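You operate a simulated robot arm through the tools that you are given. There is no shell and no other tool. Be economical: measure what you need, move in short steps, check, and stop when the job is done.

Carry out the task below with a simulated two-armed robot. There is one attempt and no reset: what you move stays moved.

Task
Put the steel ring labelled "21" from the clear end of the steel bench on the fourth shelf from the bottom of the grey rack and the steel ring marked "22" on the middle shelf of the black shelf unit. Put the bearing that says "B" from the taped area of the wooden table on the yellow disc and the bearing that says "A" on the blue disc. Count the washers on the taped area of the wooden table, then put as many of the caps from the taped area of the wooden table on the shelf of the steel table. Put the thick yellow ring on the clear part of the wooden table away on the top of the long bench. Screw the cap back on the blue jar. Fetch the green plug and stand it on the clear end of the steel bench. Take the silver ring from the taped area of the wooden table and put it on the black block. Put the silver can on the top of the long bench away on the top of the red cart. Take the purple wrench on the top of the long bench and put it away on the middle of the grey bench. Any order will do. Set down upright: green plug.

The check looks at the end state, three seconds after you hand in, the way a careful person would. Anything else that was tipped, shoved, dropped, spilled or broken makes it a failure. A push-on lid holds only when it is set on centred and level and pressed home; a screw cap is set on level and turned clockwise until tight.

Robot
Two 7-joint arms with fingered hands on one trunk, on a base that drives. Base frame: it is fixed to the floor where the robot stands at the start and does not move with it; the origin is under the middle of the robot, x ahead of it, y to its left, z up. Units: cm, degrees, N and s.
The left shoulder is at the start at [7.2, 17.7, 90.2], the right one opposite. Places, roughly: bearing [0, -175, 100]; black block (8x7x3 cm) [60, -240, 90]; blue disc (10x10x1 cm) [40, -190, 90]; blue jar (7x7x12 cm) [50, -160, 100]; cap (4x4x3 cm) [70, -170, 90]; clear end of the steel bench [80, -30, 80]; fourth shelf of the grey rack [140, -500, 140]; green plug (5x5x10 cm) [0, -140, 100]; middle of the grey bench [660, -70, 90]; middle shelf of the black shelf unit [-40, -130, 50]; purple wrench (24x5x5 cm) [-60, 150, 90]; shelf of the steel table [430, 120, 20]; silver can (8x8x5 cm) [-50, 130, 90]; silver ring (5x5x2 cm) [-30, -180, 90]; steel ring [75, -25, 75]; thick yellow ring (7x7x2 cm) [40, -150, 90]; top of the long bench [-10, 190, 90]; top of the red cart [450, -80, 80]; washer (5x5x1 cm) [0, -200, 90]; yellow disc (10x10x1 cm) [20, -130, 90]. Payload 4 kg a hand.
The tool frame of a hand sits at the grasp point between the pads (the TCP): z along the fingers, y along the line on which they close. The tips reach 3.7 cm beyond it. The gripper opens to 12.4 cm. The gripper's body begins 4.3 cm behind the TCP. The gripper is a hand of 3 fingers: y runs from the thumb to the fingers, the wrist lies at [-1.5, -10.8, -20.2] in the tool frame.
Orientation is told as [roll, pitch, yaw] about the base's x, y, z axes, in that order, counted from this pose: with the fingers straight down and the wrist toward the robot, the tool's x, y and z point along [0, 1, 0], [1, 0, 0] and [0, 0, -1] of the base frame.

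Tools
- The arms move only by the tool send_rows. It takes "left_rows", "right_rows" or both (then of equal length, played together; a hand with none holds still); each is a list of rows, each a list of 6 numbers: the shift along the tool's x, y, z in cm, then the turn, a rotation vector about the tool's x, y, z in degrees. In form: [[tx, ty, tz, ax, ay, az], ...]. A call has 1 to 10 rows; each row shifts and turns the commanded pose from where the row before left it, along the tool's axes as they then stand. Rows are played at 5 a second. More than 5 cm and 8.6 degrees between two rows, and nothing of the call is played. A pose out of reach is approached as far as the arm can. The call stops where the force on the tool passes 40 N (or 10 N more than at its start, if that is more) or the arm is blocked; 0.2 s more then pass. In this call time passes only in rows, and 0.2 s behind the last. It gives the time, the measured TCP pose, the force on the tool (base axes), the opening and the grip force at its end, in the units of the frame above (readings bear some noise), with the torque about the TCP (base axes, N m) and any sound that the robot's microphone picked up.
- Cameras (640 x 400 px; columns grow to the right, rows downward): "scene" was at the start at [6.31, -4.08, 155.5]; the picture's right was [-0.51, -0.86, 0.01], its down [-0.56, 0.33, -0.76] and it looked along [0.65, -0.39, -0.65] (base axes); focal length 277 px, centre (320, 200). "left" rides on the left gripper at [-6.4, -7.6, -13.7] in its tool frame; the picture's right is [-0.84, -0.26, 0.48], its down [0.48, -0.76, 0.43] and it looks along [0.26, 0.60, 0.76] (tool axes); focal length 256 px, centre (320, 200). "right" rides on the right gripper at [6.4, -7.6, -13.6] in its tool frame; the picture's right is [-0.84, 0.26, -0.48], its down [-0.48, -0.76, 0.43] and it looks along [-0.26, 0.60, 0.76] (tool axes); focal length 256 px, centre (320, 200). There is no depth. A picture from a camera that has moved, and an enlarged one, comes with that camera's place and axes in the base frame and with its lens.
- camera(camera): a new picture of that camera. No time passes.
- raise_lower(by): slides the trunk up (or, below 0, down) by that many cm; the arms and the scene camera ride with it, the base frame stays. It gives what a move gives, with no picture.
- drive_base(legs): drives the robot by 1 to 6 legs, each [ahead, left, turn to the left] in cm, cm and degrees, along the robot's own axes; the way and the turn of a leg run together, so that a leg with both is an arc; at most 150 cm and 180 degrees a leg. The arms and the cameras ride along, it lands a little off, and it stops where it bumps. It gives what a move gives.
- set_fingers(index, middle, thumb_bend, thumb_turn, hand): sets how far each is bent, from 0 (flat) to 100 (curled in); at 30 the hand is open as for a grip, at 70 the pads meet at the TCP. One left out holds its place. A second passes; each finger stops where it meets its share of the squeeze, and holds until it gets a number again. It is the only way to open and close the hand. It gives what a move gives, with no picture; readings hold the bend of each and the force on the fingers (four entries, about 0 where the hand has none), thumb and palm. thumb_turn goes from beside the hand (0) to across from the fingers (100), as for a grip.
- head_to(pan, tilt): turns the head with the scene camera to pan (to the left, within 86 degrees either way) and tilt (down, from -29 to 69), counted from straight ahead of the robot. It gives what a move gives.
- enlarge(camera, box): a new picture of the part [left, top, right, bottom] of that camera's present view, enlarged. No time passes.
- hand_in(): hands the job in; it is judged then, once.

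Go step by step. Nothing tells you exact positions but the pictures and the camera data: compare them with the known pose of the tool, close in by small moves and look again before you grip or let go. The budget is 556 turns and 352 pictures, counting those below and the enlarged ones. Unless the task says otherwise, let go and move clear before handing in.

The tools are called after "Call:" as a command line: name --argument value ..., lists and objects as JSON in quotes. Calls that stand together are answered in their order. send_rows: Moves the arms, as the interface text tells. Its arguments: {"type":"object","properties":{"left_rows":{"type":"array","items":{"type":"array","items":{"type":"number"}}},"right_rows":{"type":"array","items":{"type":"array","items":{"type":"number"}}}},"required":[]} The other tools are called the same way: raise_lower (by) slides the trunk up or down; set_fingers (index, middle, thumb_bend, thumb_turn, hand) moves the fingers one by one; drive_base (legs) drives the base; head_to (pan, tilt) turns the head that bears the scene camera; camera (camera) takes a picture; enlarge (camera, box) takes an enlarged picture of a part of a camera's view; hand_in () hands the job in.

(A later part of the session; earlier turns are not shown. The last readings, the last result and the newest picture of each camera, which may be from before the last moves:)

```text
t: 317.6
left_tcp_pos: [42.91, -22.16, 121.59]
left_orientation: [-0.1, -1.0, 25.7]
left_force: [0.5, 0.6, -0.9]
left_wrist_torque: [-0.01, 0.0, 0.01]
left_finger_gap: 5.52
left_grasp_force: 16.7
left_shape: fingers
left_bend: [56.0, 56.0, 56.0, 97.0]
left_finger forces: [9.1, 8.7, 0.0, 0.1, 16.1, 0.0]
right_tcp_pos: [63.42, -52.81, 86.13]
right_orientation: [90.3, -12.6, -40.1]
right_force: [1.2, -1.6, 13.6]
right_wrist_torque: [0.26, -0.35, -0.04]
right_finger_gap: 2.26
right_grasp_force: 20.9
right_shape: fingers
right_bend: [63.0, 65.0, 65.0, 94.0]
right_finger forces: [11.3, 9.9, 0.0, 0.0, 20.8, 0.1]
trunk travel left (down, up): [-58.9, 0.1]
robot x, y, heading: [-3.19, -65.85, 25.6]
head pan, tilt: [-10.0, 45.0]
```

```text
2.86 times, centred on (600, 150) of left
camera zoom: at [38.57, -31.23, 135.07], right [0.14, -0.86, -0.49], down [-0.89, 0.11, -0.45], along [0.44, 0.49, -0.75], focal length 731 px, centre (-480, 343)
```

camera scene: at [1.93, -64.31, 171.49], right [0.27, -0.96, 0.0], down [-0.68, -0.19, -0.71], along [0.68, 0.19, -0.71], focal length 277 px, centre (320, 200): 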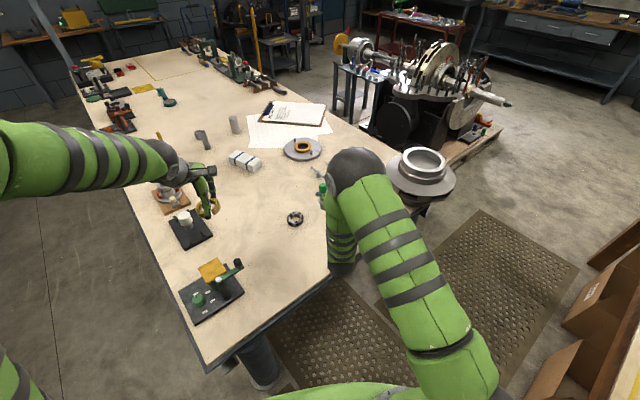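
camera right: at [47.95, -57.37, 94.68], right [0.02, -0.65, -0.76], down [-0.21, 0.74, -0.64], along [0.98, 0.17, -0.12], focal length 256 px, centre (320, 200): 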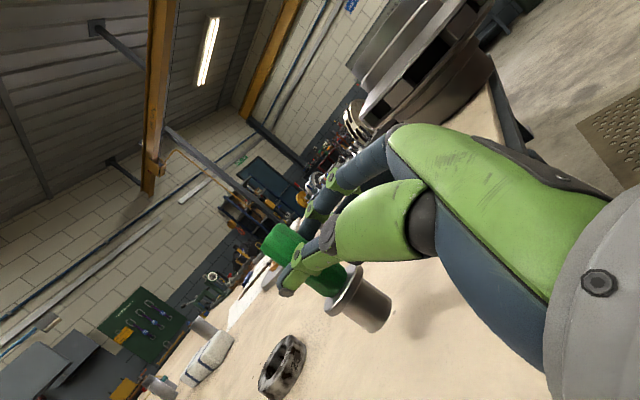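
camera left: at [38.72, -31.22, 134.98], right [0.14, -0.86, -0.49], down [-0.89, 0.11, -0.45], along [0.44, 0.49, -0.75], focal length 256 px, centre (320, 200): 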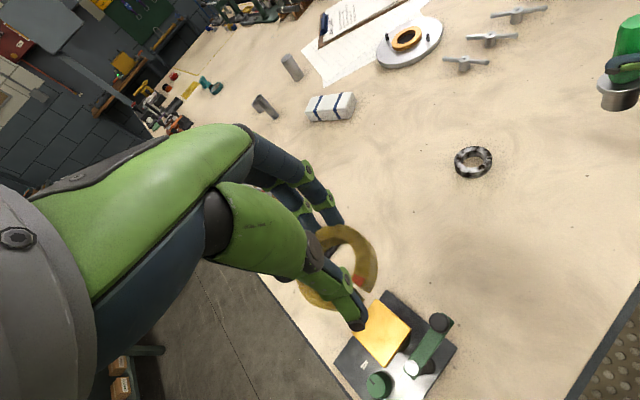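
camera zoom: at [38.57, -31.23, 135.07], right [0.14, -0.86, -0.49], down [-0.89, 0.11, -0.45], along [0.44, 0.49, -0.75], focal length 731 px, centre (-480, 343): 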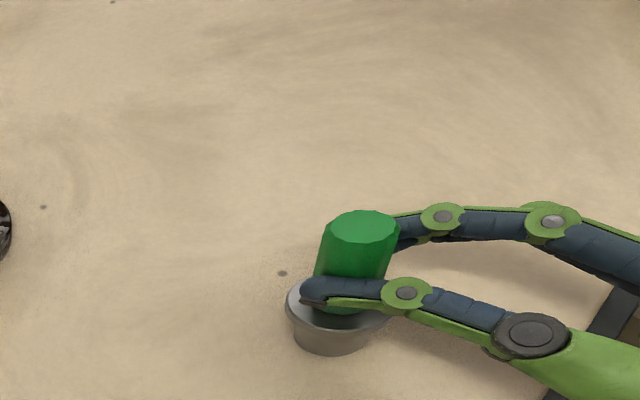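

Contact. Ease off slightly and open a little.

Call:
send_rows --right_rows '[[0.15, 0.03, 0, 0, 0, 0]]'

Call:
set_fingers --hand "right" --index 54 --middle 54 --thumb_bend 54

Call:
enlarge --camera "left" --box '[560, 80, 640, 220]'

```text
t: 318.0
left_tcp_pos: [42.9, -22.18, 121.58]
left_orientation: [0.1, -1.0, 25.7]
left_force: [-0.4, -0.4, -1.2]
left_wrist_torque: [0.03, 0.04, -0.01]
left_finger_gap: 5.53
left_grasp_force: 17.4
left_shape: fingers
left_bend: [56.0, 56.0, 56.0, 97.0]
left_finger forces: [9.1, 8.7, 0.1, 0.0, 16.1, 0.1]
right_tcp_pos: [63.31, -52.72, 86.26]
right_orientation: [90.0, -12.5, -40.0]
right_force: [0.2, -1.1, 13.6]
right_wrist_torque: [0.25, -0.3, -0.03]
right_finger_gap: 2.29
right_grasp_force: 20.8
right_shape: fingers
right_bend: [62.0, 65.0, 65.0, 94.0]
right_finger forces: [11.3, 9.9, 0.0, 0.0, 20.7, 0.0]
trunk travel left (down, up): [-58.9, 0.1]
robot x, y, heading: [-3.1, -65.19, 25.4]
head pan, tilt: [-10.0, 45.0]
```

```text
t: 319.0
left_tcp_pos: [42.99, -22.12, 121.57]
left_orientation: [-0.1, -1.0, 25.6]
left_force: [-0.5, 0.2, -0.3]
left_wrist_torque: [-0.03, 0.0, 0.0]
left_finger_gap: 5.55
left_grasp_force: 16.9
left_shape: fingers
left_bend: [56.0, 56.0, 56.0, 97.0]
left_finger forces: [9.1, 8.7, 0.0, 0.0, 16.1, 0.0]
right_tcp_pos: [63.49, -52.68, 86.18]
right_orientation: [89.9, -12.5, -40.0]
right_force: [-0.3, 0.9, -0.1]
right_wrist_torque: [0.0, 0.0, -0.01]
right_finger_gap: 5.01
right_grasp_force: 0.1
right_shape: fingers
right_bend: [54.0, 54.0, 54.0, 97.0]
right_finger forces: [0.1, 0.1, 0.0, 0.1, 0.0, 0.0]
trunk travel left (down, up): [-58.9, 0.1]
robot x, y, heading: [-3.0, -65.35, 25.6]
head pan, tilt: [-10.0, 45.0]
```

```text
2.86 times, centred on (600, 150) of left
camera zoom: at [38.67, -31.19, 134.99], right [0.14, -0.86, -0.49], down [-0.89, 0.11, -0.45], along [0.44, 0.49, -0.75], focal length 731 px, centre (-480, 343)
```

zoom: 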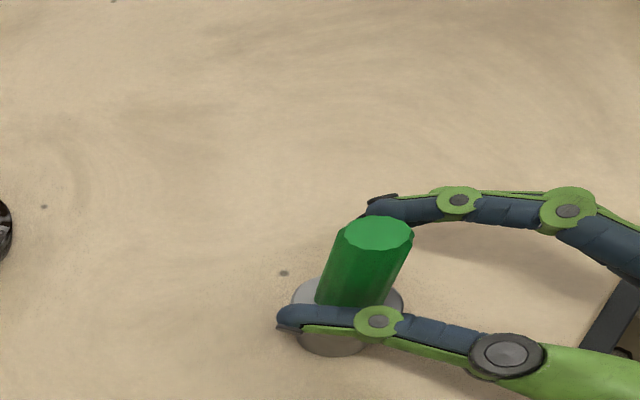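

The plug stands upright. Open a bit more and withdraw straight back.

Call:
set_fingers --hand "right" --index 44 --middle 44 --thumb_bend 46

Call:
send_rows --right_rows '[[0, 0, -2, 0, 0, 0], [0, 0, -3, 0, 0, 0], [0, 0, -4, 0, 0, 0], [0, 0, -3, 0, 0, 0]]'

Call:
enlarge --camera "left" --box '[540, 60, 640, 220]'

Call:
camera --camera "scene"

```text
t: 320.0
left_tcp_pos: [43.09, -22.05, 121.57]
left_orientation: [0.0, -0.9, 25.7]
left_force: [-0.3, 0.7, -0.5]
left_wrist_torque: [0.03, 0.0, -0.01]
left_finger_gap: 5.53
left_grasp_force: 17.1
left_shape: fingers
left_bend: [56.0, 56.0, 56.0, 97.0]
left_finger forces: [9.0, 8.8, 0.1, 0.1, 16.1, 0.0]
right_tcp_pos: [63.34, -52.75, 86.13]
right_orientation: [89.9, -12.5, -40.1]
right_force: [0.0, -0.3, 0.8]
right_wrist_torque: [0.02, -0.03, -0.02]
right_finger_gap: 7.76
right_grasp_force: 0.1
right_shape: fingers
right_bend: [44.0, 44.0, 46.0, 97.0]
right_finger forces: [0.1, 0.0, 0.0, 0.1, 0.0, 0.0]
trunk travel left (down, up): [-58.9, 0.1]
robot x, y, heading: [-3.22, -65.43, 25.4]
head pan, tilt: [-10.0, 45.0]
```

```text
t: 321.0
left_tcp_pos: [43.03, -22.04, 121.62]
left_orientation: [0.1, -0.9, 25.7]
left_force: [-0.1, 0.0, -0.8]
left_wrist_torque: [-0.01, 0.0, 0.03]
left_finger_gap: 5.51
left_grasp_force: 17.0
left_shape: fingers
left_bend: [56.0, 56.0, 56.0, 97.0]
left_finger forces: [9.1, 8.8, 0.0, 0.1, 16.2, 0.0]
right_tcp_pos: [55.52, -61.85, 86.19]
right_orientation: [89.9, -12.6, -40.0]
right_force: [-0.6, 0.2, -0.1]
right_wrist_torque: [0.01, 0.0, 0.03]
right_finger_gap: 7.79
right_grasp_force: 0.1
right_shape: fingers
right_bend: [44.0, 44.0, 46.0, 98.0]
right_finger forces: [0.1, 0.2, 0.0, 0.1, 0.0, 0.1]
trunk travel left (down, up): [-58.9, 0.1]
robot x, y, heading: [-3.18, -65.02, 25.7]
head pan, tilt: [-10.0, 45.0]
```

```text
2.50 times, centred on (590, 140) of left
camera zoom: at [38.65, -31.27, 135.03], right [0.14, -0.86, -0.49], down [-0.89, 0.11, -0.45], along [0.44, 0.5, -0.75], focal length 640 px, centre (-355, 350)
```

zoom: 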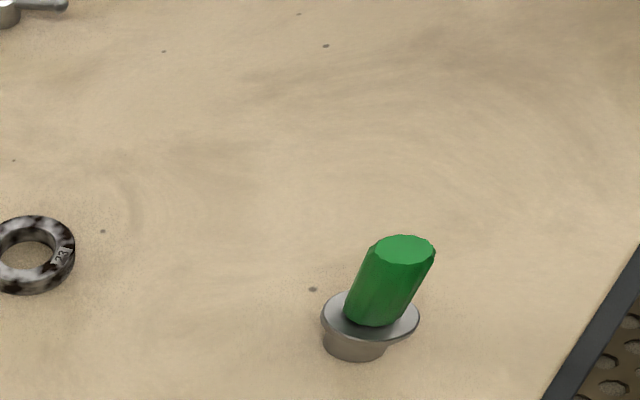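

```text
212 pictures are left
camera scene: at [1.86, -64.4, 171.5], right [0.27, -0.96, 0.0], down [-0.68, -0.19, -0.71], along [0.68, 0.19, -0.71], focal length 277 px, centre (320, 200)
```

scene: 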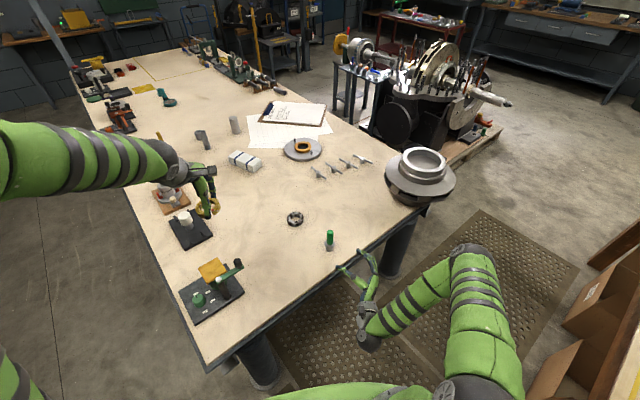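

The plug stands upright on the bench. Now restore the right hand to its normal pose: back, up, then unwind rotations.

Call:
send_rows --right_rows '[[0, 0, -4, 0, 0, 0], [4.4, 0.98, 0, 0, 0, 0], [4.4, 0.98, 0, 0, 0, 0], [4.4, 0.98, 0, 0, 0, 0], [4.4, 0.98, 0, 0, 0, 0], [4.4, 0.98, 0, 0, 0, 6.3], [4.4, 0.98, 0, 0, 0, 6.3], [0, 0, 0, 0, -8.2, 0], [0, 0, 0, 0, -8.2, 0], [0, 0, 0, 0, -8.2, 0]]'

Call:
send_rows --right_rows '[[0, 0, 0, 0, -8.2, 0], [0, 0, 0, 0, -8.2, 0], [0, 0, 0, 0, -8.2, 0], [0, 0, 0, 0, -8.2, 0], [0, 0, 0, 0, -8.2, 0], [0, 0, 0, 0, -8.2, 0], [0, 0, 0, 0, -8.2, 0], [0, 0, 0, 0, -7.9, 0], [0, 0, 0, 0, 0, -8.2], [0, 0, 0, 0, 0, -8.2]]'

Call:
send_rows --right_rows '[[0, 0, 0, 0, 0, -8.2], [0, 0, 0, 0, 0, -8.2], [0, 0, 0, 0, 0, -8.2], [0, 0, 0, 0, 0, -8.2], [0, 0, 0, 0, 0, -8.2], [0, 0, 0, 0, 0, -8.2]]'

```text
t: 323.2
left_tcp_pos: [42.95, -22.03, 121.52]
left_orientation: [0.0, -1.0, 25.7]
left_force: [-0.1, 0.3, -0.3]
left_wrist_torque: [0.0, 0.0, -0.05]
left_finger_gap: 5.52
left_grasp_force: 17.0
left_shape: fingers
left_bend: [56.0, 56.0, 56.0, 97.0]
left_finger forces: [9.0, 8.8, 0.0, 0.0, 16.1, 0.1]
right_tcp_pos: [58.52, -62.55, 109.98]
right_orientation: [65.4, 0.1, -40.0]
right_force: [-0.7, 0.0, -1.2]
right_wrist_torque: [0.02, -0.02, 0.03]
right_finger_gap: 7.78
right_grasp_force: 0.0
right_shape: fingers
right_bend: [44.0, 44.0, 46.0, 98.0]
right_finger forces: [0.1, 0.1, 0.0, 0.1, 0.1, 0.1]
right hand out of reach, approached as far as the arm can: row 6, 7, 8, 9
trunk travel left (down, up): [-58.9, 0.1]
robot x, y, heading: [-3.05, -65.2, 25.5]
head pan, tilt: [-10.0, 45.0]
```

```text
t: 325.4
left_tcp_pos: [42.85, -22.01, 121.61]
left_orientation: [0.0, -1.0, 25.8]
left_force: [0.0, 0.2, -0.5]
left_wrist_torque: [-0.04, 0.01, 0.02]
left_finger_gap: 5.53
left_grasp_force: 17.3
left_shape: fingers
left_bend: [56.0, 56.0, 56.0, 97.0]
left_finger forces: [9.1, 8.8, 0.0, 0.0, 16.1, 0.0]
right_tcp_pos: [58.53, -62.61, 109.92]
right_orientation: [0.0, 0.1, -23.5]
right_force: [-0.3, -0.2, 0.1]
right_wrist_torque: [-0.03, 0.01, 0.01]
right_finger_gap: 7.77
right_grasp_force: 0.0
right_shape: fingers
right_bend: [44.0, 44.0, 46.0, 98.0]
right_finger forces: [0.1, 0.1, 0.1, 0.0, 0.0, 0.0]
trunk travel left (down, up): [-58.9, 0.1]
robot x, y, heading: [-3.17, -65.19, 25.3]
head pan, tilt: [-10.0, 45.0]
```

```text
t: 326.8
left_tcp_pos: [42.93, -22.08, 121.58]
left_orientation: [0.0, -1.0, 25.6]
left_force: [0.2, -0.7, 0.2]
left_wrist_torque: [-0.02, -0.01, 0.01]
left_finger_gap: 5.52
left_grasp_force: 16.4
left_shape: fingers
left_bend: [56.0, 56.0, 56.0, 97.0]
left_finger forces: [9.0, 8.9, 0.0, 0.0, 16.1, 0.0]
right_tcp_pos: [58.53, -62.53, 110.02]
right_orientation: [0.1, 0.0, 25.6]
right_force: [0.4, -0.5, 0.0]
right_wrist_torque: [0.0, -0.03, -0.02]
right_finger_gap: 7.77
right_grasp_force: 0.1
right_shape: fingers
right_bend: [44.0, 44.0, 46.0, 98.0]
right_finger forces: [0.1, 0.1, 0.1, 0.0, 0.0, 0.0]
trunk travel left (down, up): [-58.9, 0.1]
robot x, y, heading: [-3.43, -65.29, 25.7]
head pan, tilt: [-10.0, 45.0]
```

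Right hand restored. Now to the long bench: move out of the mat aisle, turn to face it, and approach.

Call:
drive_base --legs '[[-35, 55, 0], [0, 0, 122]]'

Call:
head_to --pan -40 --tilt 25

Call:
camera --camera "scene"

```text
t: 335.6
left_tcp_pos: [-119.92, -15.13, 121.46]
left_orientation: [-0.1, -0.8, 148.0]
left_force: [0.4, -0.1, 0.1]
left_wrist_torque: [-0.01, 0.02, -0.03]
left_finger_gap: 5.46
left_grasp_force: 17.3
left_shape: fingers
left_bend: [56.0, 57.0, 56.0, 96.0]
left_finger forces: [9.2, 9.3, 0.0, 0.0, 16.7, 0.1]
right_tcp_pos: [-93.92, 19.71, 110.0]
right_orientation: [0.1, 0.2, 148.0]
right_force: [0.3, 0.1, -0.2]
right_wrist_torque: [0.02, -0.03, -0.01]
right_finger_gap: 7.82
right_grasp_force: 0.2
right_shape: fingers
right_bend: [44.0, 44.0, 46.0, 98.0]
right_finger forces: [0.0, 0.1, 0.1, 0.0, 0.0, 0.1]
trunk travel left (down, up): [-58.9, 0.1]
robot x, y, heading: [-58.65, -30.84, 148.1]
head pan, tilt: [-10.0, 45.0]
```

```text
t: 336.5
left_tcp_pos: [-118.68, -15.81, 121.98]
left_orientation: [-0.3, -1.4, 147.9]
left_force: [0.0, -0.9, -0.2]
left_wrist_torque: [0.0, 0.02, 0.01]
left_finger_gap: 5.43
left_grasp_force: 17.3
left_shape: fingers
left_bend: [56.0, 57.0, 56.0, 96.0]
left_finger forces: [9.5, 9.1, 0.1, 0.0, 16.9, 0.1]
right_tcp_pos: [-92.73, 19.09, 110.85]
right_orientation: [0.1, -0.6, 148.0]
right_force: [0.2, -0.4, 0.3]
right_wrist_torque: [-0.02, 0.04, -0.02]
right_finger_gap: 7.78
right_grasp_force: 0.0
right_shape: fingers
right_bend: [44.0, 44.0, 46.0, 98.0]
right_finger forces: [0.1, 0.0, 0.0, 0.0, 0.1, 0.1]
trunk travel left (down, up): [-58.9, 0.1]
robot x, y, heading: [-58.13, -30.6, 147.9]
head pan, tilt: [-40.0, 25.0]
```

```text
211 pictures are left
camera scene: at [-60.91, -22.36, 174.22], right [0.95, 0.31, 0.01], down [0.14, -0.41, -0.9], along [-0.27, 0.86, -0.43], focal length 277 px, centre (320, 200)
```

scene: 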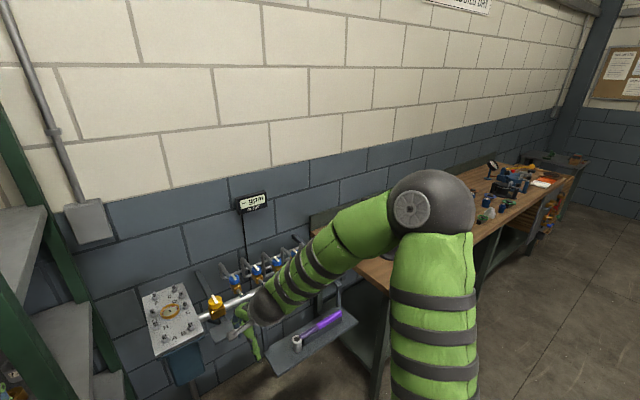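

The long bench starts further right. Strafe right along it.

Call:
drive_base --legs '[[0, -80, 0], [0, -80, 0]]'

Call:
head_to --pan 0 --tilt 40

Call:
camera --camera "scene"

```text
t: 344.6
left_tcp_pos: [-32.99, 118.74, 122.0]
left_orientation: [-0.2, -1.7, 147.5]
left_force: [0.2, -0.3, 0.6]
left_wrist_torque: [-0.03, 0.02, -0.01]
left_finger_gap: 5.46
left_grasp_force: 17.8
left_shape: fingers
left_bend: [56.0, 57.0, 56.0, 96.0]
left_finger forces: [9.5, 9.0, 0.1, 0.1, 16.8, 0.0]
right_tcp_pos: [-6.86, 153.51, 110.62]
right_orientation: [0.1, -0.7, 147.6]
right_force: [0.4, 0.8, 0.4]
right_wrist_torque: [0.02, -0.02, 0.02]
right_finger_gap: 7.77
right_grasp_force: 0.0
right_shape: fingers
right_bend: [44.0, 44.0, 46.0, 98.0]
right_finger forces: [0.0, 0.0, 0.1, 0.0, 0.0, 0.0]
trunk travel left (down, up): [-58.9, 0.1]
robot x, y, heading: [27.18, 103.03, 147.6]
head pan, tilt: [-40.0, 25.0]
```

```text
t: 345.7
left_tcp_pos: [-33.2, 118.76, 122.09]
left_orientation: [-0.1, -1.6, 147.6]
left_force: [-0.1, 0.2, -1.1]
left_wrist_torque: [0.0, 0.02, -0.01]
left_finger_gap: 5.46
left_grasp_force: 17.6
left_shape: fingers
left_bend: [56.0, 57.0, 56.0, 96.0]
left_finger forces: [9.5, 9.1, 0.0, 0.0, 16.9, 0.0]
right_tcp_pos: [-7.04, 153.54, 110.54]
right_orientation: [0.1, -0.7, 147.6]
right_force: [-0.6, -0.5, -1.2]
right_wrist_torque: [-0.01, 0.0, 0.01]
right_finger_gap: 7.76
right_grasp_force: 0.1
right_shape: fingers
right_bend: [44.0, 44.0, 46.0, 98.0]
right_finger forces: [0.1, 0.0, 0.0, 0.1, 0.0, 0.0]
trunk travel left (down, up): [-58.9, 0.1]
robot x, y, heading: [27.03, 103.07, 147.6]
head pan, tilt: [0.0, 40.0]
```

```text
210 pictures are left
camera scene: at [22.11, 106.35, 171.72], right [0.54, 0.84, 0.0], down [0.54, -0.35, -0.77], along [-0.65, 0.41, -0.64], focal length 277 px, centre (320, 200)
```

scene: 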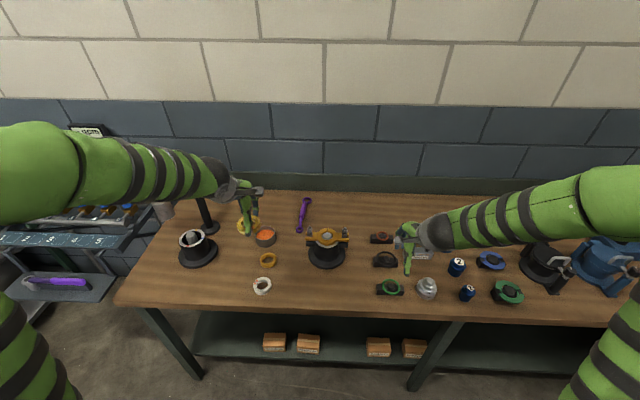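

The silver can (orange contents) is at ≈(-52,128) and the purple wrench at ≈(-54,147). I zoom in for details and a free spot for the ring.

Call:
enlarge --camera "scene" --box '[160, 180, 360, 310]'

Call:
enlarge --camera "scene" --box '[280, 190, 330, 240]'

```text
3.08 times, centred on (260, 245) of scene
camera zoom: at [22.11, 106.35, 171.72], right [0.54, 0.84, 0.0], down [0.54, -0.35, -0.77], along [-0.65, 0.41, -0.64], focal length 854 px, centre (505, 62)
```

zoom: 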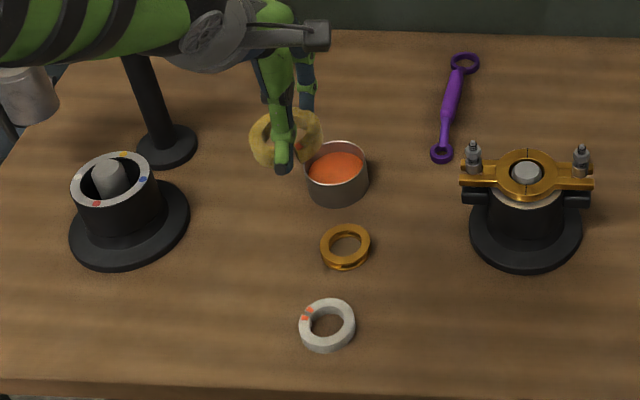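

```text
8.00 times, centred on (305, 215) of scene
camera zoom: at [22.11, 106.35, 171.72], right [0.54, 0.84, 0.0], down [0.54, -0.35, -0.77], along [-0.65, 0.41, -0.64], focal length 2219 px, centre (440, 80)
```

zoom: 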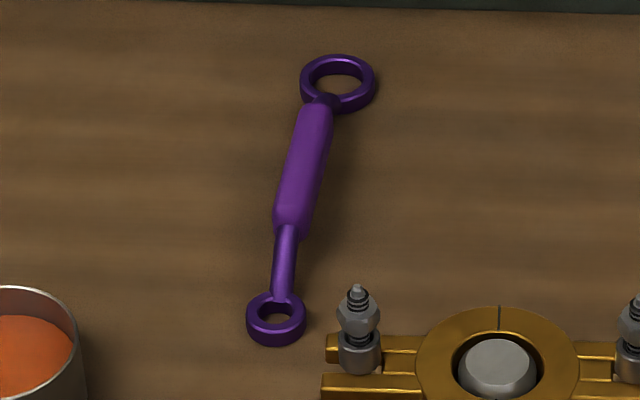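

The can is open and holds orange liquid, so it must stay level. First put the yellow ring down at a free spot near (-26.4,129).

Call:
send_rows --left_rows '[[-4, 0, 0, 0, 0, 0], [-4, 0, 1, 0, 0, 0], [-4, -0.3, 2, 0, 0, 0], [-0.2, 0, 4, 1, 0, 0], [0, 0, 4, 0, 0, 0], [0, 0, 4, 0, 0, 0]]'

Call:
camera --camera "left"

Call:
camera --camera "scene"

```text
t: 347.1
left_tcp_pos: [-26.64, 129.14, 106.99]
left_orientation: [-0.1, -0.6, 147.6]
left_force: [0.0, 0.6, 0.1]
left_wrist_torque: [0.03, 0.0, 0.0]
left_finger_gap: 5.45
left_grasp_force: 17.4
left_shape: fingers
left_bend: [56.0, 57.0, 56.0, 96.0]
left_finger forces: [9.5, 9.1, 0.0, 0.0, 16.7, 0.0]
right_tcp_pos: [-7.08, 153.55, 110.53]
right_orientation: [0.1, -0.7, 147.6]
right_force: [-0.8, -0.2, 0.3]
right_wrist_torque: [-0.03, 0.0, 0.03]
right_finger_gap: 7.78
right_grasp_force: 0.0
right_shape: fingers
right_bend: [44.0, 44.0, 46.0, 98.0]
right_finger forces: [0.0, 0.0, 0.0, 0.0, 0.0, 0.0]
trunk travel left (down, up): [-58.9, 0.1]
robot x, y, heading: [26.65, 102.95, 147.4]
head pan, tilt: [0.0, 40.0]
```

```text
207 pictures are left
camera left: at [-16.76, 130.39, 120.48], right [0.66, 0.57, -0.48], down [0.38, -0.81, -0.44], along [-0.65, 0.11, -0.75], focal length 256 px, centre (320, 200)
```

left: 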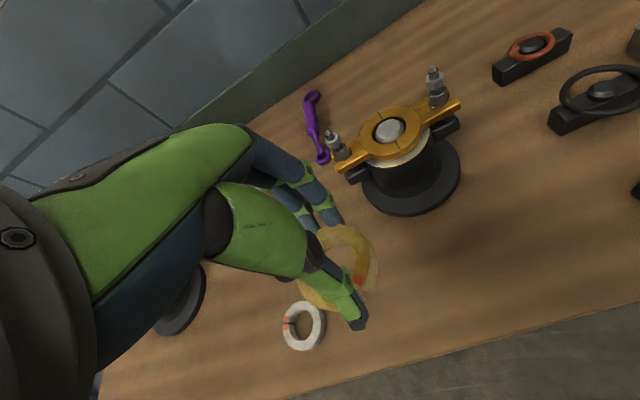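

```text
206 pictures are left
camera scene: at [22.03, 106.42, 171.72], right [0.54, 0.84, 0.0], down [0.54, -0.35, -0.77], along [-0.65, 0.41, -0.64], focal length 277 px, centre (320, 200)
```

scene: 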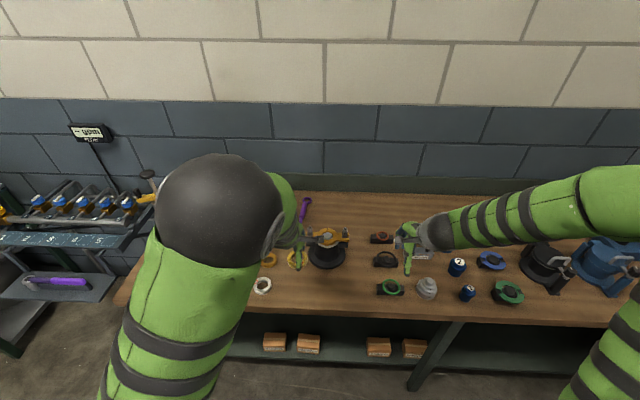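

Clear all round. Lower to the bench surface.

Call:
send_rows --left_rows '[[0, 0, 4, 0, 0, 0], [0, 0, 4, 0, 0, 0], [0, 0, 2.5, 0, 0, 0], [0, 0, 0.8, 0, 0, 0], [0, 0, 0.5, 0, 0, 0], [0, 0, 0.5, 0, 0, 0]]'

```text
t: 348.5
left_tcp_pos: [-26.51, 129.11, 94.76]
left_orientation: [-0.2, -0.7, 147.6]
left_force: [-0.3, 0.1, -0.5]
left_wrist_torque: [0.0, -0.01, 0.02]
left_finger_gap: 5.47
left_grasp_force: 17.1
left_shape: fingers
left_bend: [56.0, 57.0, 56.0, 96.0]
left_finger forces: [9.4, 9.2, 0.1, 0.0, 16.7, 0.1]
right_tcp_pos: [-6.9, 153.49, 110.61]
right_orientation: [0.0, -0.7, 147.7]
right_force: [0.2, -0.5, -0.3]
right_wrist_torque: [-0.01, -0.02, -0.02]
right_finger_gap: 7.79
right_grasp_force: 0.0
right_shape: fingers
right_bend: [44.0, 44.0, 46.0, 98.0]
right_finger forces: [0.0, 0.0, 0.1, 0.0, 0.0, 0.1]
trunk travel left (down, up): [-58.9, 0.1]
robot x, y, heading: [27.13, 103.17, 147.8]
head pan, tilt: [0.0, 40.0]
```

Call:
send_rows --left_rows '[[0, 0, 0.4, 0, 0, 0], [0, 0, 0.4, 0, 0, 0], [0, 0, 0.4, 0, 0, 0], [0, 0, 0.4, 0, 0, 0]]'

Call:
camera --camera "left"

```text
t: 349.5
left_tcp_pos: [-26.63, 129.1, 93.09]
left_orientation: [-0.1, -0.6, 147.6]
left_force: [0.5, 0.6, -0.9]
left_wrist_torque: [0.04, -0.02, 0.01]
left_finger_gap: 5.48
left_grasp_force: 17.3
left_shape: fingers
left_bend: [56.0, 57.0, 56.0, 96.0]
left_finger forces: [9.3, 9.2, 0.0, 0.1, 16.5, 0.1]
right_tcp_pos: [-7.05, 153.57, 110.46]
right_orientation: [0.1, -0.7, 147.6]
right_force: [0.4, -0.9, 0.2]
right_wrist_torque: [0.01, 0.03, 0.03]
right_finger_gap: 7.76
right_grasp_force: 0.0
right_shape: fingers
right_bend: [44.0, 44.0, 46.0, 98.0]
right_finger forces: [0.0, 0.0, 0.0, 0.0, 0.1, 0.0]
trunk travel left (down, up): [-58.9, 0.1]
robot x, y, heading: [27.03, 102.78, 147.4]
head pan, tilt: [0.0, 40.0]
```

```text
205 pictures are left
camera left: at [-16.78, 130.35, 106.61], right [0.66, 0.57, -0.48], down [0.38, -0.81, -0.44], along [-0.65, 0.11, -0.75], focal length 256 px, centre (320, 200)
```

left: 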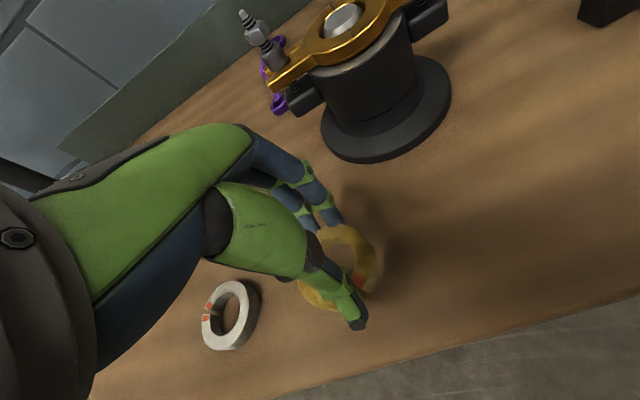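

Call:
send_rows --left_rows '[[0, 0.5, 0.4, 0, 0, 0], [0, 0.5, 0.4, 0, 0, 0], [0, 0, 0.4, 0, 0, 0], [0, 0, 0.4, 0, 0, 0], [0, 0, 0.4, 0, 0, 0]]'

```text
t: 350.7
left_tcp_pos: [-27.52, 129.62, 91.19]
left_orientation: [-0.1, -0.7, 147.6]
left_force: [-0.7, -0.4, -1.0]
left_wrist_torque: [-0.01, -0.03, 0.01]
left_finger_gap: 5.47
left_grasp_force: 17.5
left_shape: fingers
left_bend: [56.0, 57.0, 56.0, 96.0]
left_finger forces: [9.5, 9.2, 0.0, 0.1, 16.5, 0.0]
right_tcp_pos: [-6.93, 153.47, 110.6]
right_orientation: [0.1, -0.7, 147.6]
right_force: [0.5, 0.0, 0.3]
right_wrist_torque: [-0.01, -0.02, 0.01]
right_finger_gap: 7.79
right_grasp_force: 0.0
right_shape: fingers
right_bend: [44.0, 44.0, 46.0, 98.0]
right_finger forces: [0.0, 0.0, 0.0, 0.0, 0.1, 0.0]
trunk travel left (down, up): [-58.9, 0.1]
robot x, y, heading: [27.24, 103.0, 147.4]
head pan, tilt: [0.0, 40.0]
```

Call:
send_rows --left_rows '[[0, 0, 0.5, 0, 0, 0], [0, 0, 0.5, 0, 0, 0], [0, 0, 0.4, 0, 0, 0], [0, 0, 0.4, 0, 0, 0]]'

Call:
camera --camera "left"

```text
t: 351.6
left_tcp_pos: [-27.7, 129.98, 90.33]
left_orientation: [-0.5, -1.5, 147.7]
left_force: [6.7, -7.5, 27.2]
left_wrist_torque: [-0.34, -0.56, 0.0]
left_finger_gap: 5.54
left_grasp_force: 23.7
left_shape: fingers
left_bend: [57.0, 57.0, 55.0, 96.0]
left_finger forces: [7.5, 9.0, 0.2, 0.0, 31.3, 0.0]
right_tcp_pos: [-6.91, 153.44, 110.63]
right_orientation: [0.1, -0.8, 147.6]
right_force: [-0.1, 0.0, -0.7]
right_wrist_torque: [-0.02, -0.01, 0.0]
right_finger_gap: 7.78
right_grasp_force: 0.0
right_shape: fingers
right_bend: [44.0, 44.0, 46.0, 98.0]
right_finger forces: [0.0, 0.0, 0.0, 0.0, 0.1, 0.0]
trunk travel left (down, up): [-58.9, 0.1]
robot x, y, heading: [26.62, 103.3, 147.3]
head pan, tilt: [0.0, 40.0]
stopped in row 4 (left hand): the force on the tool passed its limit at 45 N (the readings are from after the stop); the commanded pose is now the measured one
```

```text
204 pictures are left
camera left: at [-17.76, 131.0, 103.64], right [0.66, 0.58, -0.48], down [0.38, -0.81, -0.46], along [-0.65, 0.12, -0.75], focal length 256 px, centre (320, 200)
```

left: 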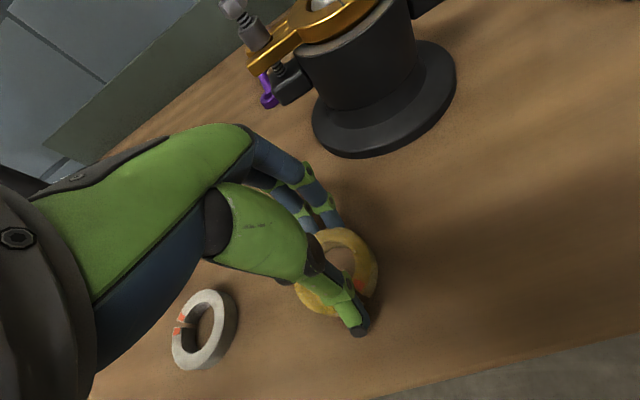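

Bench surface is at z≈86. Release and lift.

Call:
send_rows --left_rows '[[0, 0, -0.3, 0, 0, 0]]'

Call:
set_fingers --hand "left" --index 36 --middle 36 --thumb_bend 36

Call:
send_rows --left_rows '[[0, 0, -2, 0, 0, 0], [0, 0, -4, 0, 0, 0], [0, 0, -4.5, 0, 0, 0], [0, 0, -4.5, 0, 0, 0], [0, 0, -4.5, 0, 0, 0], [0, 0, -4.5, 0, 0, 0]]'

Call:
camera --camera "left"

```text
t: 352.0
left_tcp_pos: [-27.57, 129.84, 90.25]
left_orientation: [-0.4, -1.3, 147.7]
left_force: [2.5, -3.1, 14.9]
left_wrist_torque: [-0.14, -0.22, 0.07]
left_finger_gap: 5.5
left_grasp_force: 20.4
left_shape: fingers
left_bend: [57.0, 57.0, 55.0, 96.0]
left_finger forces: [8.8, 9.0, 0.0, 0.0, 23.3, 0.1]
right_tcp_pos: [-6.99, 153.48, 110.62]
right_orientation: [0.1, -0.8, 147.5]
right_force: [0.3, -0.1, 0.7]
right_wrist_torque: [-0.02, 0.04, 0.01]
right_finger_gap: 7.77
right_grasp_force: 0.1
right_shape: fingers
right_bend: [44.0, 44.0, 46.0, 98.0]
right_finger forces: [0.0, 0.0, 0.1, 0.1, 0.0, 0.1]
trunk travel left (down, up): [-58.9, 0.1]
robot x, y, heading: [26.81, 103.29, 147.6]
head pan, tilt: [0.0, 40.0]
```

```text
t: 353.0
left_tcp_pos: [-27.72, 130.0, 90.18]
left_orientation: [-0.4, -1.3, 147.7]
left_force: [-0.8, 0.5, 0.0]
left_wrist_torque: [0.01, 0.01, -0.02]
left_finger_gap: 10.54
left_grasp_force: 0.1
left_shape: fingers
left_bend: [36.0, 36.0, 36.0, 97.0]
left_finger forces: [0.1, 0.1, 0.0, 0.1, 0.1, 0.0]
right_tcp_pos: [-6.86, 153.51, 110.67]
right_orientation: [0.1, -0.8, 147.6]
right_force: [0.3, -1.1, -0.5]
right_wrist_torque: [0.04, 0.03, -0.03]
right_finger_gap: 7.78
right_grasp_force: 0.0
right_shape: fingers
right_bend: [44.0, 44.0, 46.0, 98.0]
right_finger forces: [0.0, 0.0, 0.0, 0.1, 0.0, 0.1]
trunk travel left (down, up): [-58.9, 0.1]
robot x, y, heading: [26.86, 103.37, 147.6]
head pan, tilt: [0.0, 40.0]
```

```text
t: 354.4
left_tcp_pos: [-27.42, 129.5, 114.38]
left_orientation: [-0.5, -1.4, 147.7]
left_force: [0.3, -0.4, -0.4]
left_wrist_torque: [0.02, 0.0, 0.01]
left_finger_gap: 10.52
left_grasp_force: 0.0
left_shape: fingers
left_bend: [36.0, 36.0, 36.0, 97.0]
left_finger forces: [0.1, 0.1, 0.0, 0.0, 0.1, 0.0]
right_tcp_pos: [-6.94, 153.56, 110.62]
right_orientation: [0.1, -0.7, 147.5]
right_force: [0.5, -0.4, -0.5]
right_wrist_torque: [0.02, 0.0, 0.01]
right_finger_gap: 7.79
right_grasp_force: 0.1
right_shape: fingers
right_bend: [44.0, 44.0, 46.0, 98.0]
right_finger forces: [0.0, 0.0, 0.1, 0.0, 0.0, 0.1]
trunk travel left (down, up): [-58.9, 0.1]
robot x, y, heading: [27.19, 103.46, 147.6]
head pan, tilt: [0.0, 40.0]
```

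```text
203 pictures are left
camera left: at [-17.48, 130.61, 127.76], right [0.66, 0.58, -0.48], down [0.38, -0.81, -0.45], along [-0.65, 0.12, -0.75], focal length 256 px, centre (320, 200)
```

left: 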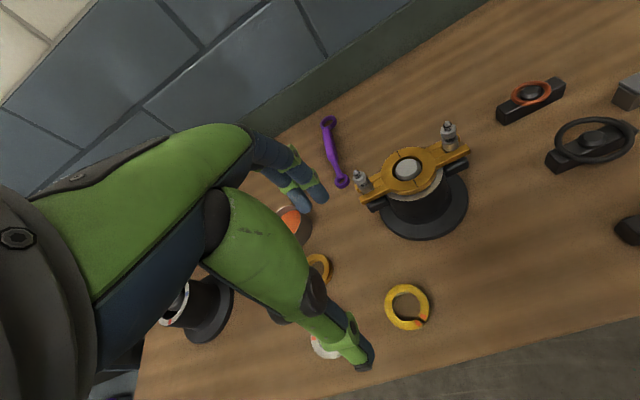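

The yellow ring is placed. Drive 14 cm closer, then the left hand goes over the can.

Call:
drive_base --legs '[[14, 0, 0]]'

Call:
camera --camera "left"

Call:
camera --camera "scene"

```text
t: 355.8
left_tcp_pos: [-39.29, 137.09, 114.16]
left_orientation: [-0.4, -1.2, 147.8]
left_force: [0.0, -0.2, -0.1]
left_wrist_torque: [0.0, -0.01, 0.01]
left_finger_gap: 10.54
left_grasp_force: 0.0
left_shape: fingers
left_bend: [36.0, 36.0, 36.0, 97.0]
left_finger forces: [0.0, 0.1, 0.1, 0.0, 0.1, 0.0]
right_tcp_pos: [-18.91, 161.01, 110.54]
right_orientation: [0.1, -0.6, 147.6]
right_force: [0.3, 0.6, 1.1]
right_wrist_torque: [-0.02, 0.0, -0.02]
right_finger_gap: 7.8
right_grasp_force: 0.0
right_shape: fingers
right_bend: [44.0, 44.0, 46.0, 98.0]
right_finger forces: [0.0, 0.0, 0.0, 0.0, 0.1, 0.0]
trunk travel left (down, up): [-58.9, 0.1]
robot x, y, heading: [15.14, 110.96, 147.6]
head pan, tilt: [0.0, 40.0]
```

```text
202 pictures are left
camera left: at [-29.38, 138.21, 127.6], right [0.66, 0.58, -0.48], down [0.38, -0.81, -0.45], along [-0.65, 0.12, -0.75], focal length 256 px, centre (320, 200)
```

left: 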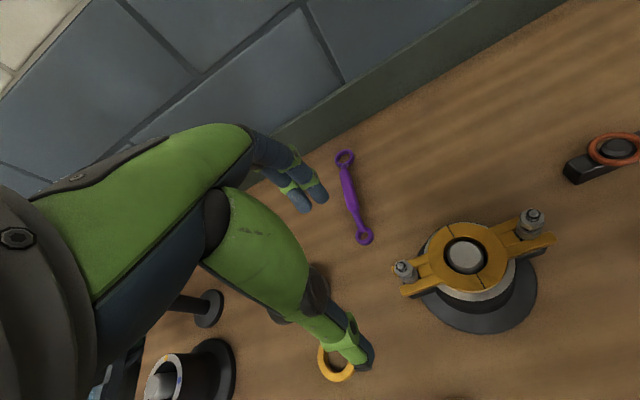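

```text
201 pictures are left
camera scene: at [10.23, 113.92, 171.71], right [0.54, 0.84, 0.0], down [0.54, -0.35, -0.77], along [-0.65, 0.41, -0.64], focal length 277 px, centre (320, 200)
```

scene: 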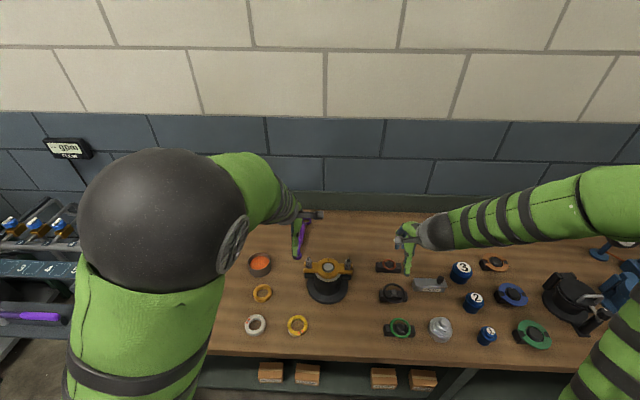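

Move the left hand over the can at (-52.8,128.5).

Call:
send_rows --left_rows '[[3.6, 1.7, 0, 0.6, 0, 0], [3.6, 1.7, 0, 0.6, 0, 0], [3.6, 1.7, 0, 0, 0, 0], [3.7, 1.7, 2, 0, 0, 0]]'

Call:
camera --camera "left"

```text
t: 356.8
left_tcp_pos: [-52.77, 128.48, 112.13]
left_orientation: [-0.4, 0.0, 147.5]
left_force: [-0.7, 0.1, -0.9]
left_wrist_torque: [0.04, 0.01, 0.01]
left_finger_gap: 10.55
left_grasp_force: 0.1
left_shape: fingers
left_bend: [36.0, 36.0, 36.0, 98.0]
left_finger forces: [0.0, 0.0, 0.0, 0.0, 0.1, 0.1]
right_tcp_pos: [-18.87, 160.89, 110.65]
right_orientation: [0.1, -0.7, 147.5]
right_force: [0.2, 0.3, -1.5]
right_wrist_torque: [0.01, -0.04, -0.01]
right_finger_gap: 7.77
right_grasp_force: 0.1
right_shape: fingers
right_bend: [44.0, 44.0, 46.0, 98.0]
right_finger forces: [0.1, 0.0, 0.0, 0.0, 0.1, 0.0]
trunk travel left (down, up): [-58.9, 0.1]
robot x, y, heading: [15.52, 111.02, 147.5]
head pan, tilt: [0.0, 40.0]
```

```text
200 pictures are left
camera left: at [-43.08, 129.6, 125.72], right [0.67, 0.57, -0.48], down [0.38, -0.81, -0.44], along [-0.64, 0.11, -0.76], focal length 256 px, centre (320, 200)
```

left: 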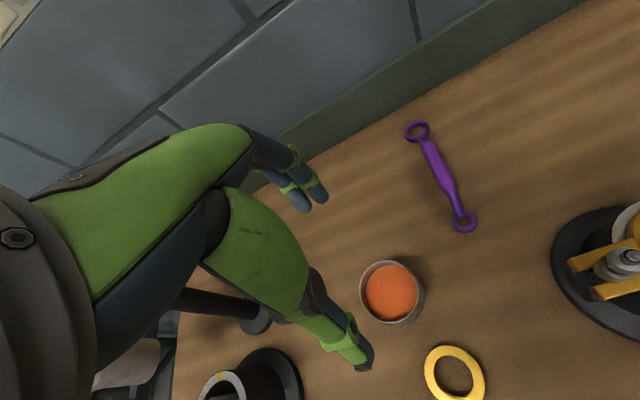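

Can centre (-53.4,128.8). Descend to around its rim and check.

Call:
send_rows --left_rows '[[0, 0.8, 4, 0, 0, 0], [0, 0, 4.5, 0, 0, 0], [0, 0, 4.5, 0, 0, 0], [0, 0, 3, 0, 0, 0]]'

Call:
camera --camera "left"

```text
t: 357.8
left_tcp_pos: [-53.37, 128.91, 96.06]
left_orientation: [-0.4, -0.1, 147.8]
left_force: [0.0, -1.1, -0.1]
left_wrist_torque: [0.02, 0.0, -0.02]
left_finger_gap: 10.54
left_grasp_force: 0.0
left_shape: fingers
left_bend: [36.0, 36.0, 36.0, 98.0]
left_finger forces: [0.0, 0.1, 0.0, 0.0, 0.0, 0.0]
right_tcp_pos: [-18.61, 160.91, 110.62]
right_orientation: [0.2, -0.7, 147.6]
right_force: [0.4, 0.3, -0.2]
right_wrist_torque: [-0.01, 0.01, 0.01]
right_finger_gap: 7.75
right_grasp_force: 0.1
right_shape: fingers
right_bend: [44.0, 44.0, 46.0, 98.0]
right_finger forces: [0.0, 0.0, 0.1, 0.0, 0.0, 0.0]
trunk travel left (down, up): [-58.9, 0.1]
robot x, y, heading: [15.41, 110.18, 147.7]
head pan, tilt: [0.0, 40.0]
```

```text
199 pictures are left
camera left: at [-43.67, 130.17, 109.68], right [0.67, 0.57, -0.48], down [0.38, -0.81, -0.44], along [-0.64, 0.11, -0.76], focal length 256 px, centre (320, 200)
```

left: 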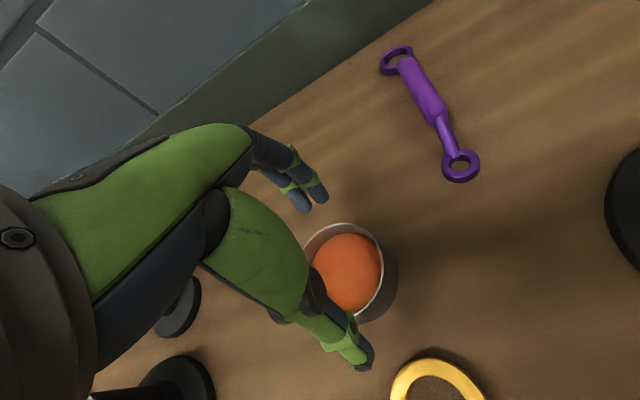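

Well centred. Descend the last 4.6 cm and grip gently.

Call:
send_rows --left_rows '[[0, 0, 2, 0, 0, 0], [0, 0, 1.6, 0, 0, 0], [0, 0, 1, 0, 0, 0]]'

Call:
camera --camera "left"

```text
t: 358.6
left_tcp_pos: [-53.21, 128.92, 91.59]
left_orientation: [-0.3, 0.0, 147.8]
left_force: [-0.7, 0.7, -0.7]
left_wrist_torque: [0.01, 0.0, 0.01]
left_finger_gap: 10.51
left_grasp_force: 0.0
left_shape: fingers
left_bend: [36.0, 36.0, 36.0, 98.0]
left_finger forces: [0.1, 0.0, 0.0, 0.0, 0.0, 0.0]
right_tcp_pos: [-18.62, 160.97, 110.58]
right_orientation: [0.1, -0.7, 147.6]
right_force: [-0.1, -0.3, 0.8]
right_wrist_torque: [-0.01, 0.01, -0.01]
right_finger_gap: 7.76
right_grasp_force: 0.0
right_shape: fingers
right_bend: [44.0, 44.0, 46.0, 98.0]
right_finger forces: [0.0, 0.0, 0.1, 0.0, 0.0, 0.0]
trunk travel left (down, up): [-58.9, 0.1]
robot x, y, heading: [15.06, 110.62, 147.8]
head pan, tilt: [0.0, 40.0]
```

```text
198 pictures are left
camera left: at [-43.62, 130.21, 105.13], right [0.67, 0.57, -0.48], down [0.39, -0.81, -0.44], along [-0.64, 0.11, -0.76], focal length 256 px, centre (320, 200)
```

left: 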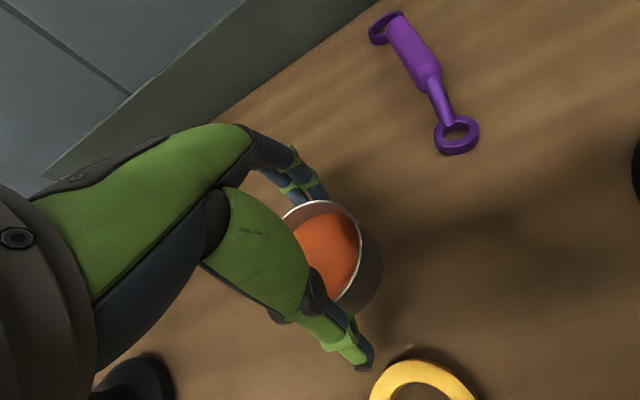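

Call:
set_fingers --hand "left" --index 68 --middle 68 --thumb_bend 68

Call:
send_rows --left_rows '[[0, 0, -0.5, 0, 0, 0], [0, 0, -1, 0, 0, 0], [0, 0, -1.5, 0, 0, 0], [0, 0, -2, 0, 0, 0], [0, 0, -2.5, 0, 0, 0], [0, 0, -2.5, 0, 0, 0], [0, 0, -2.5, 0, 0, 0], [0, 0, -2, 0, 0, 0], [0, 0, -1, 0, 0, 0]]'

Call:
camera --camera "left"

```text
t: 359.6
left_tcp_pos: [-53.36, 129.13, 91.88]
left_orientation: [-0.4, -0.2, 147.7]
left_force: [-3.2, -2.7, 19.7]
left_wrist_torque: [-0.09, -0.08, 0.11]
left_finger_gap: 8.32
left_grasp_force: 24.4
left_shape: fingers
left_bend: [47.0, 46.0, 49.0, 97.0]
left_finger forces: [11.0, 10.3, 0.0, 0.0, 27.5, 0.0]
right_tcp_pos: [-18.55, 160.88, 110.64]
right_orientation: [0.0, -0.6, 147.6]
right_force: [0.4, 0.2, -0.3]
right_wrist_torque: [-0.01, -0.03, 0.0]
right_finger_gap: 7.78
right_grasp_force: 0.1
right_shape: fingers
right_bend: [44.0, 44.0, 46.0, 98.0]
right_finger forces: [0.0, 0.0, 0.0, 0.1, 0.1, 0.1]
trunk travel left (down, up): [-58.9, 0.1]
robot x, y, heading: [15.28, 110.7, 147.7]
head pan, tilt: [0.0, 40.0]
```

```text
t: 361.6
left_tcp_pos: [-53.33, 128.83, 107.15]
left_orientation: [-0.4, -0.1, 147.6]
left_force: [0.4, 0.5, -3.8]
left_wrist_torque: [-0.02, -0.03, -0.01]
left_finger_gap: 8.13
left_grasp_force: 16.5
left_shape: fingers
left_bend: [47.0, 46.0, 50.0, 97.0]
left_finger forces: [9.1, 8.3, 0.1, 0.0, 16.3, 0.1]
right_tcp_pos: [-18.57, 160.99, 110.57]
right_orientation: [0.0, -0.8, 147.5]
right_force: [0.5, -0.3, -0.2]
right_wrist_torque: [0.04, 0.0, 0.0]
right_finger_gap: 7.79
right_grasp_force: 0.1
right_shape: fingers
right_bend: [44.0, 44.0, 46.0, 98.0]
right_finger forces: [0.1, 0.1, 0.0, 0.0, 0.1, 0.0]
trunk travel left (down, up): [-58.9, 0.1]
robot x, y, heading: [15.3, 110.57, 147.4]
head pan, tilt: [0.0, 40.0]
```

```text
197 pictures are left
camera left: at [-43.69, 130.21, 120.69], right [0.67, 0.57, -0.48], down [0.38, -0.81, -0.44], along [-0.64, 0.11, -0.76], focal length 256 px, centre (320, 200)
```

left: 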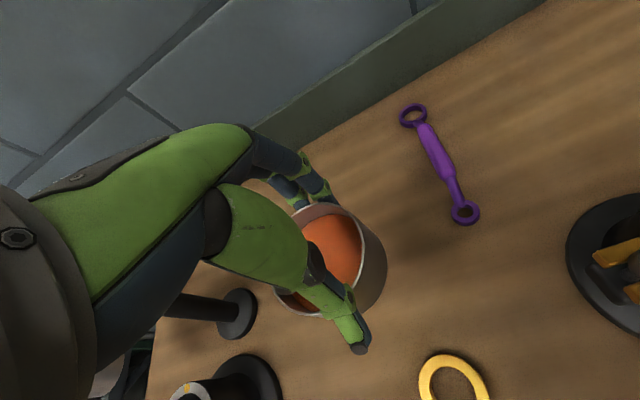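

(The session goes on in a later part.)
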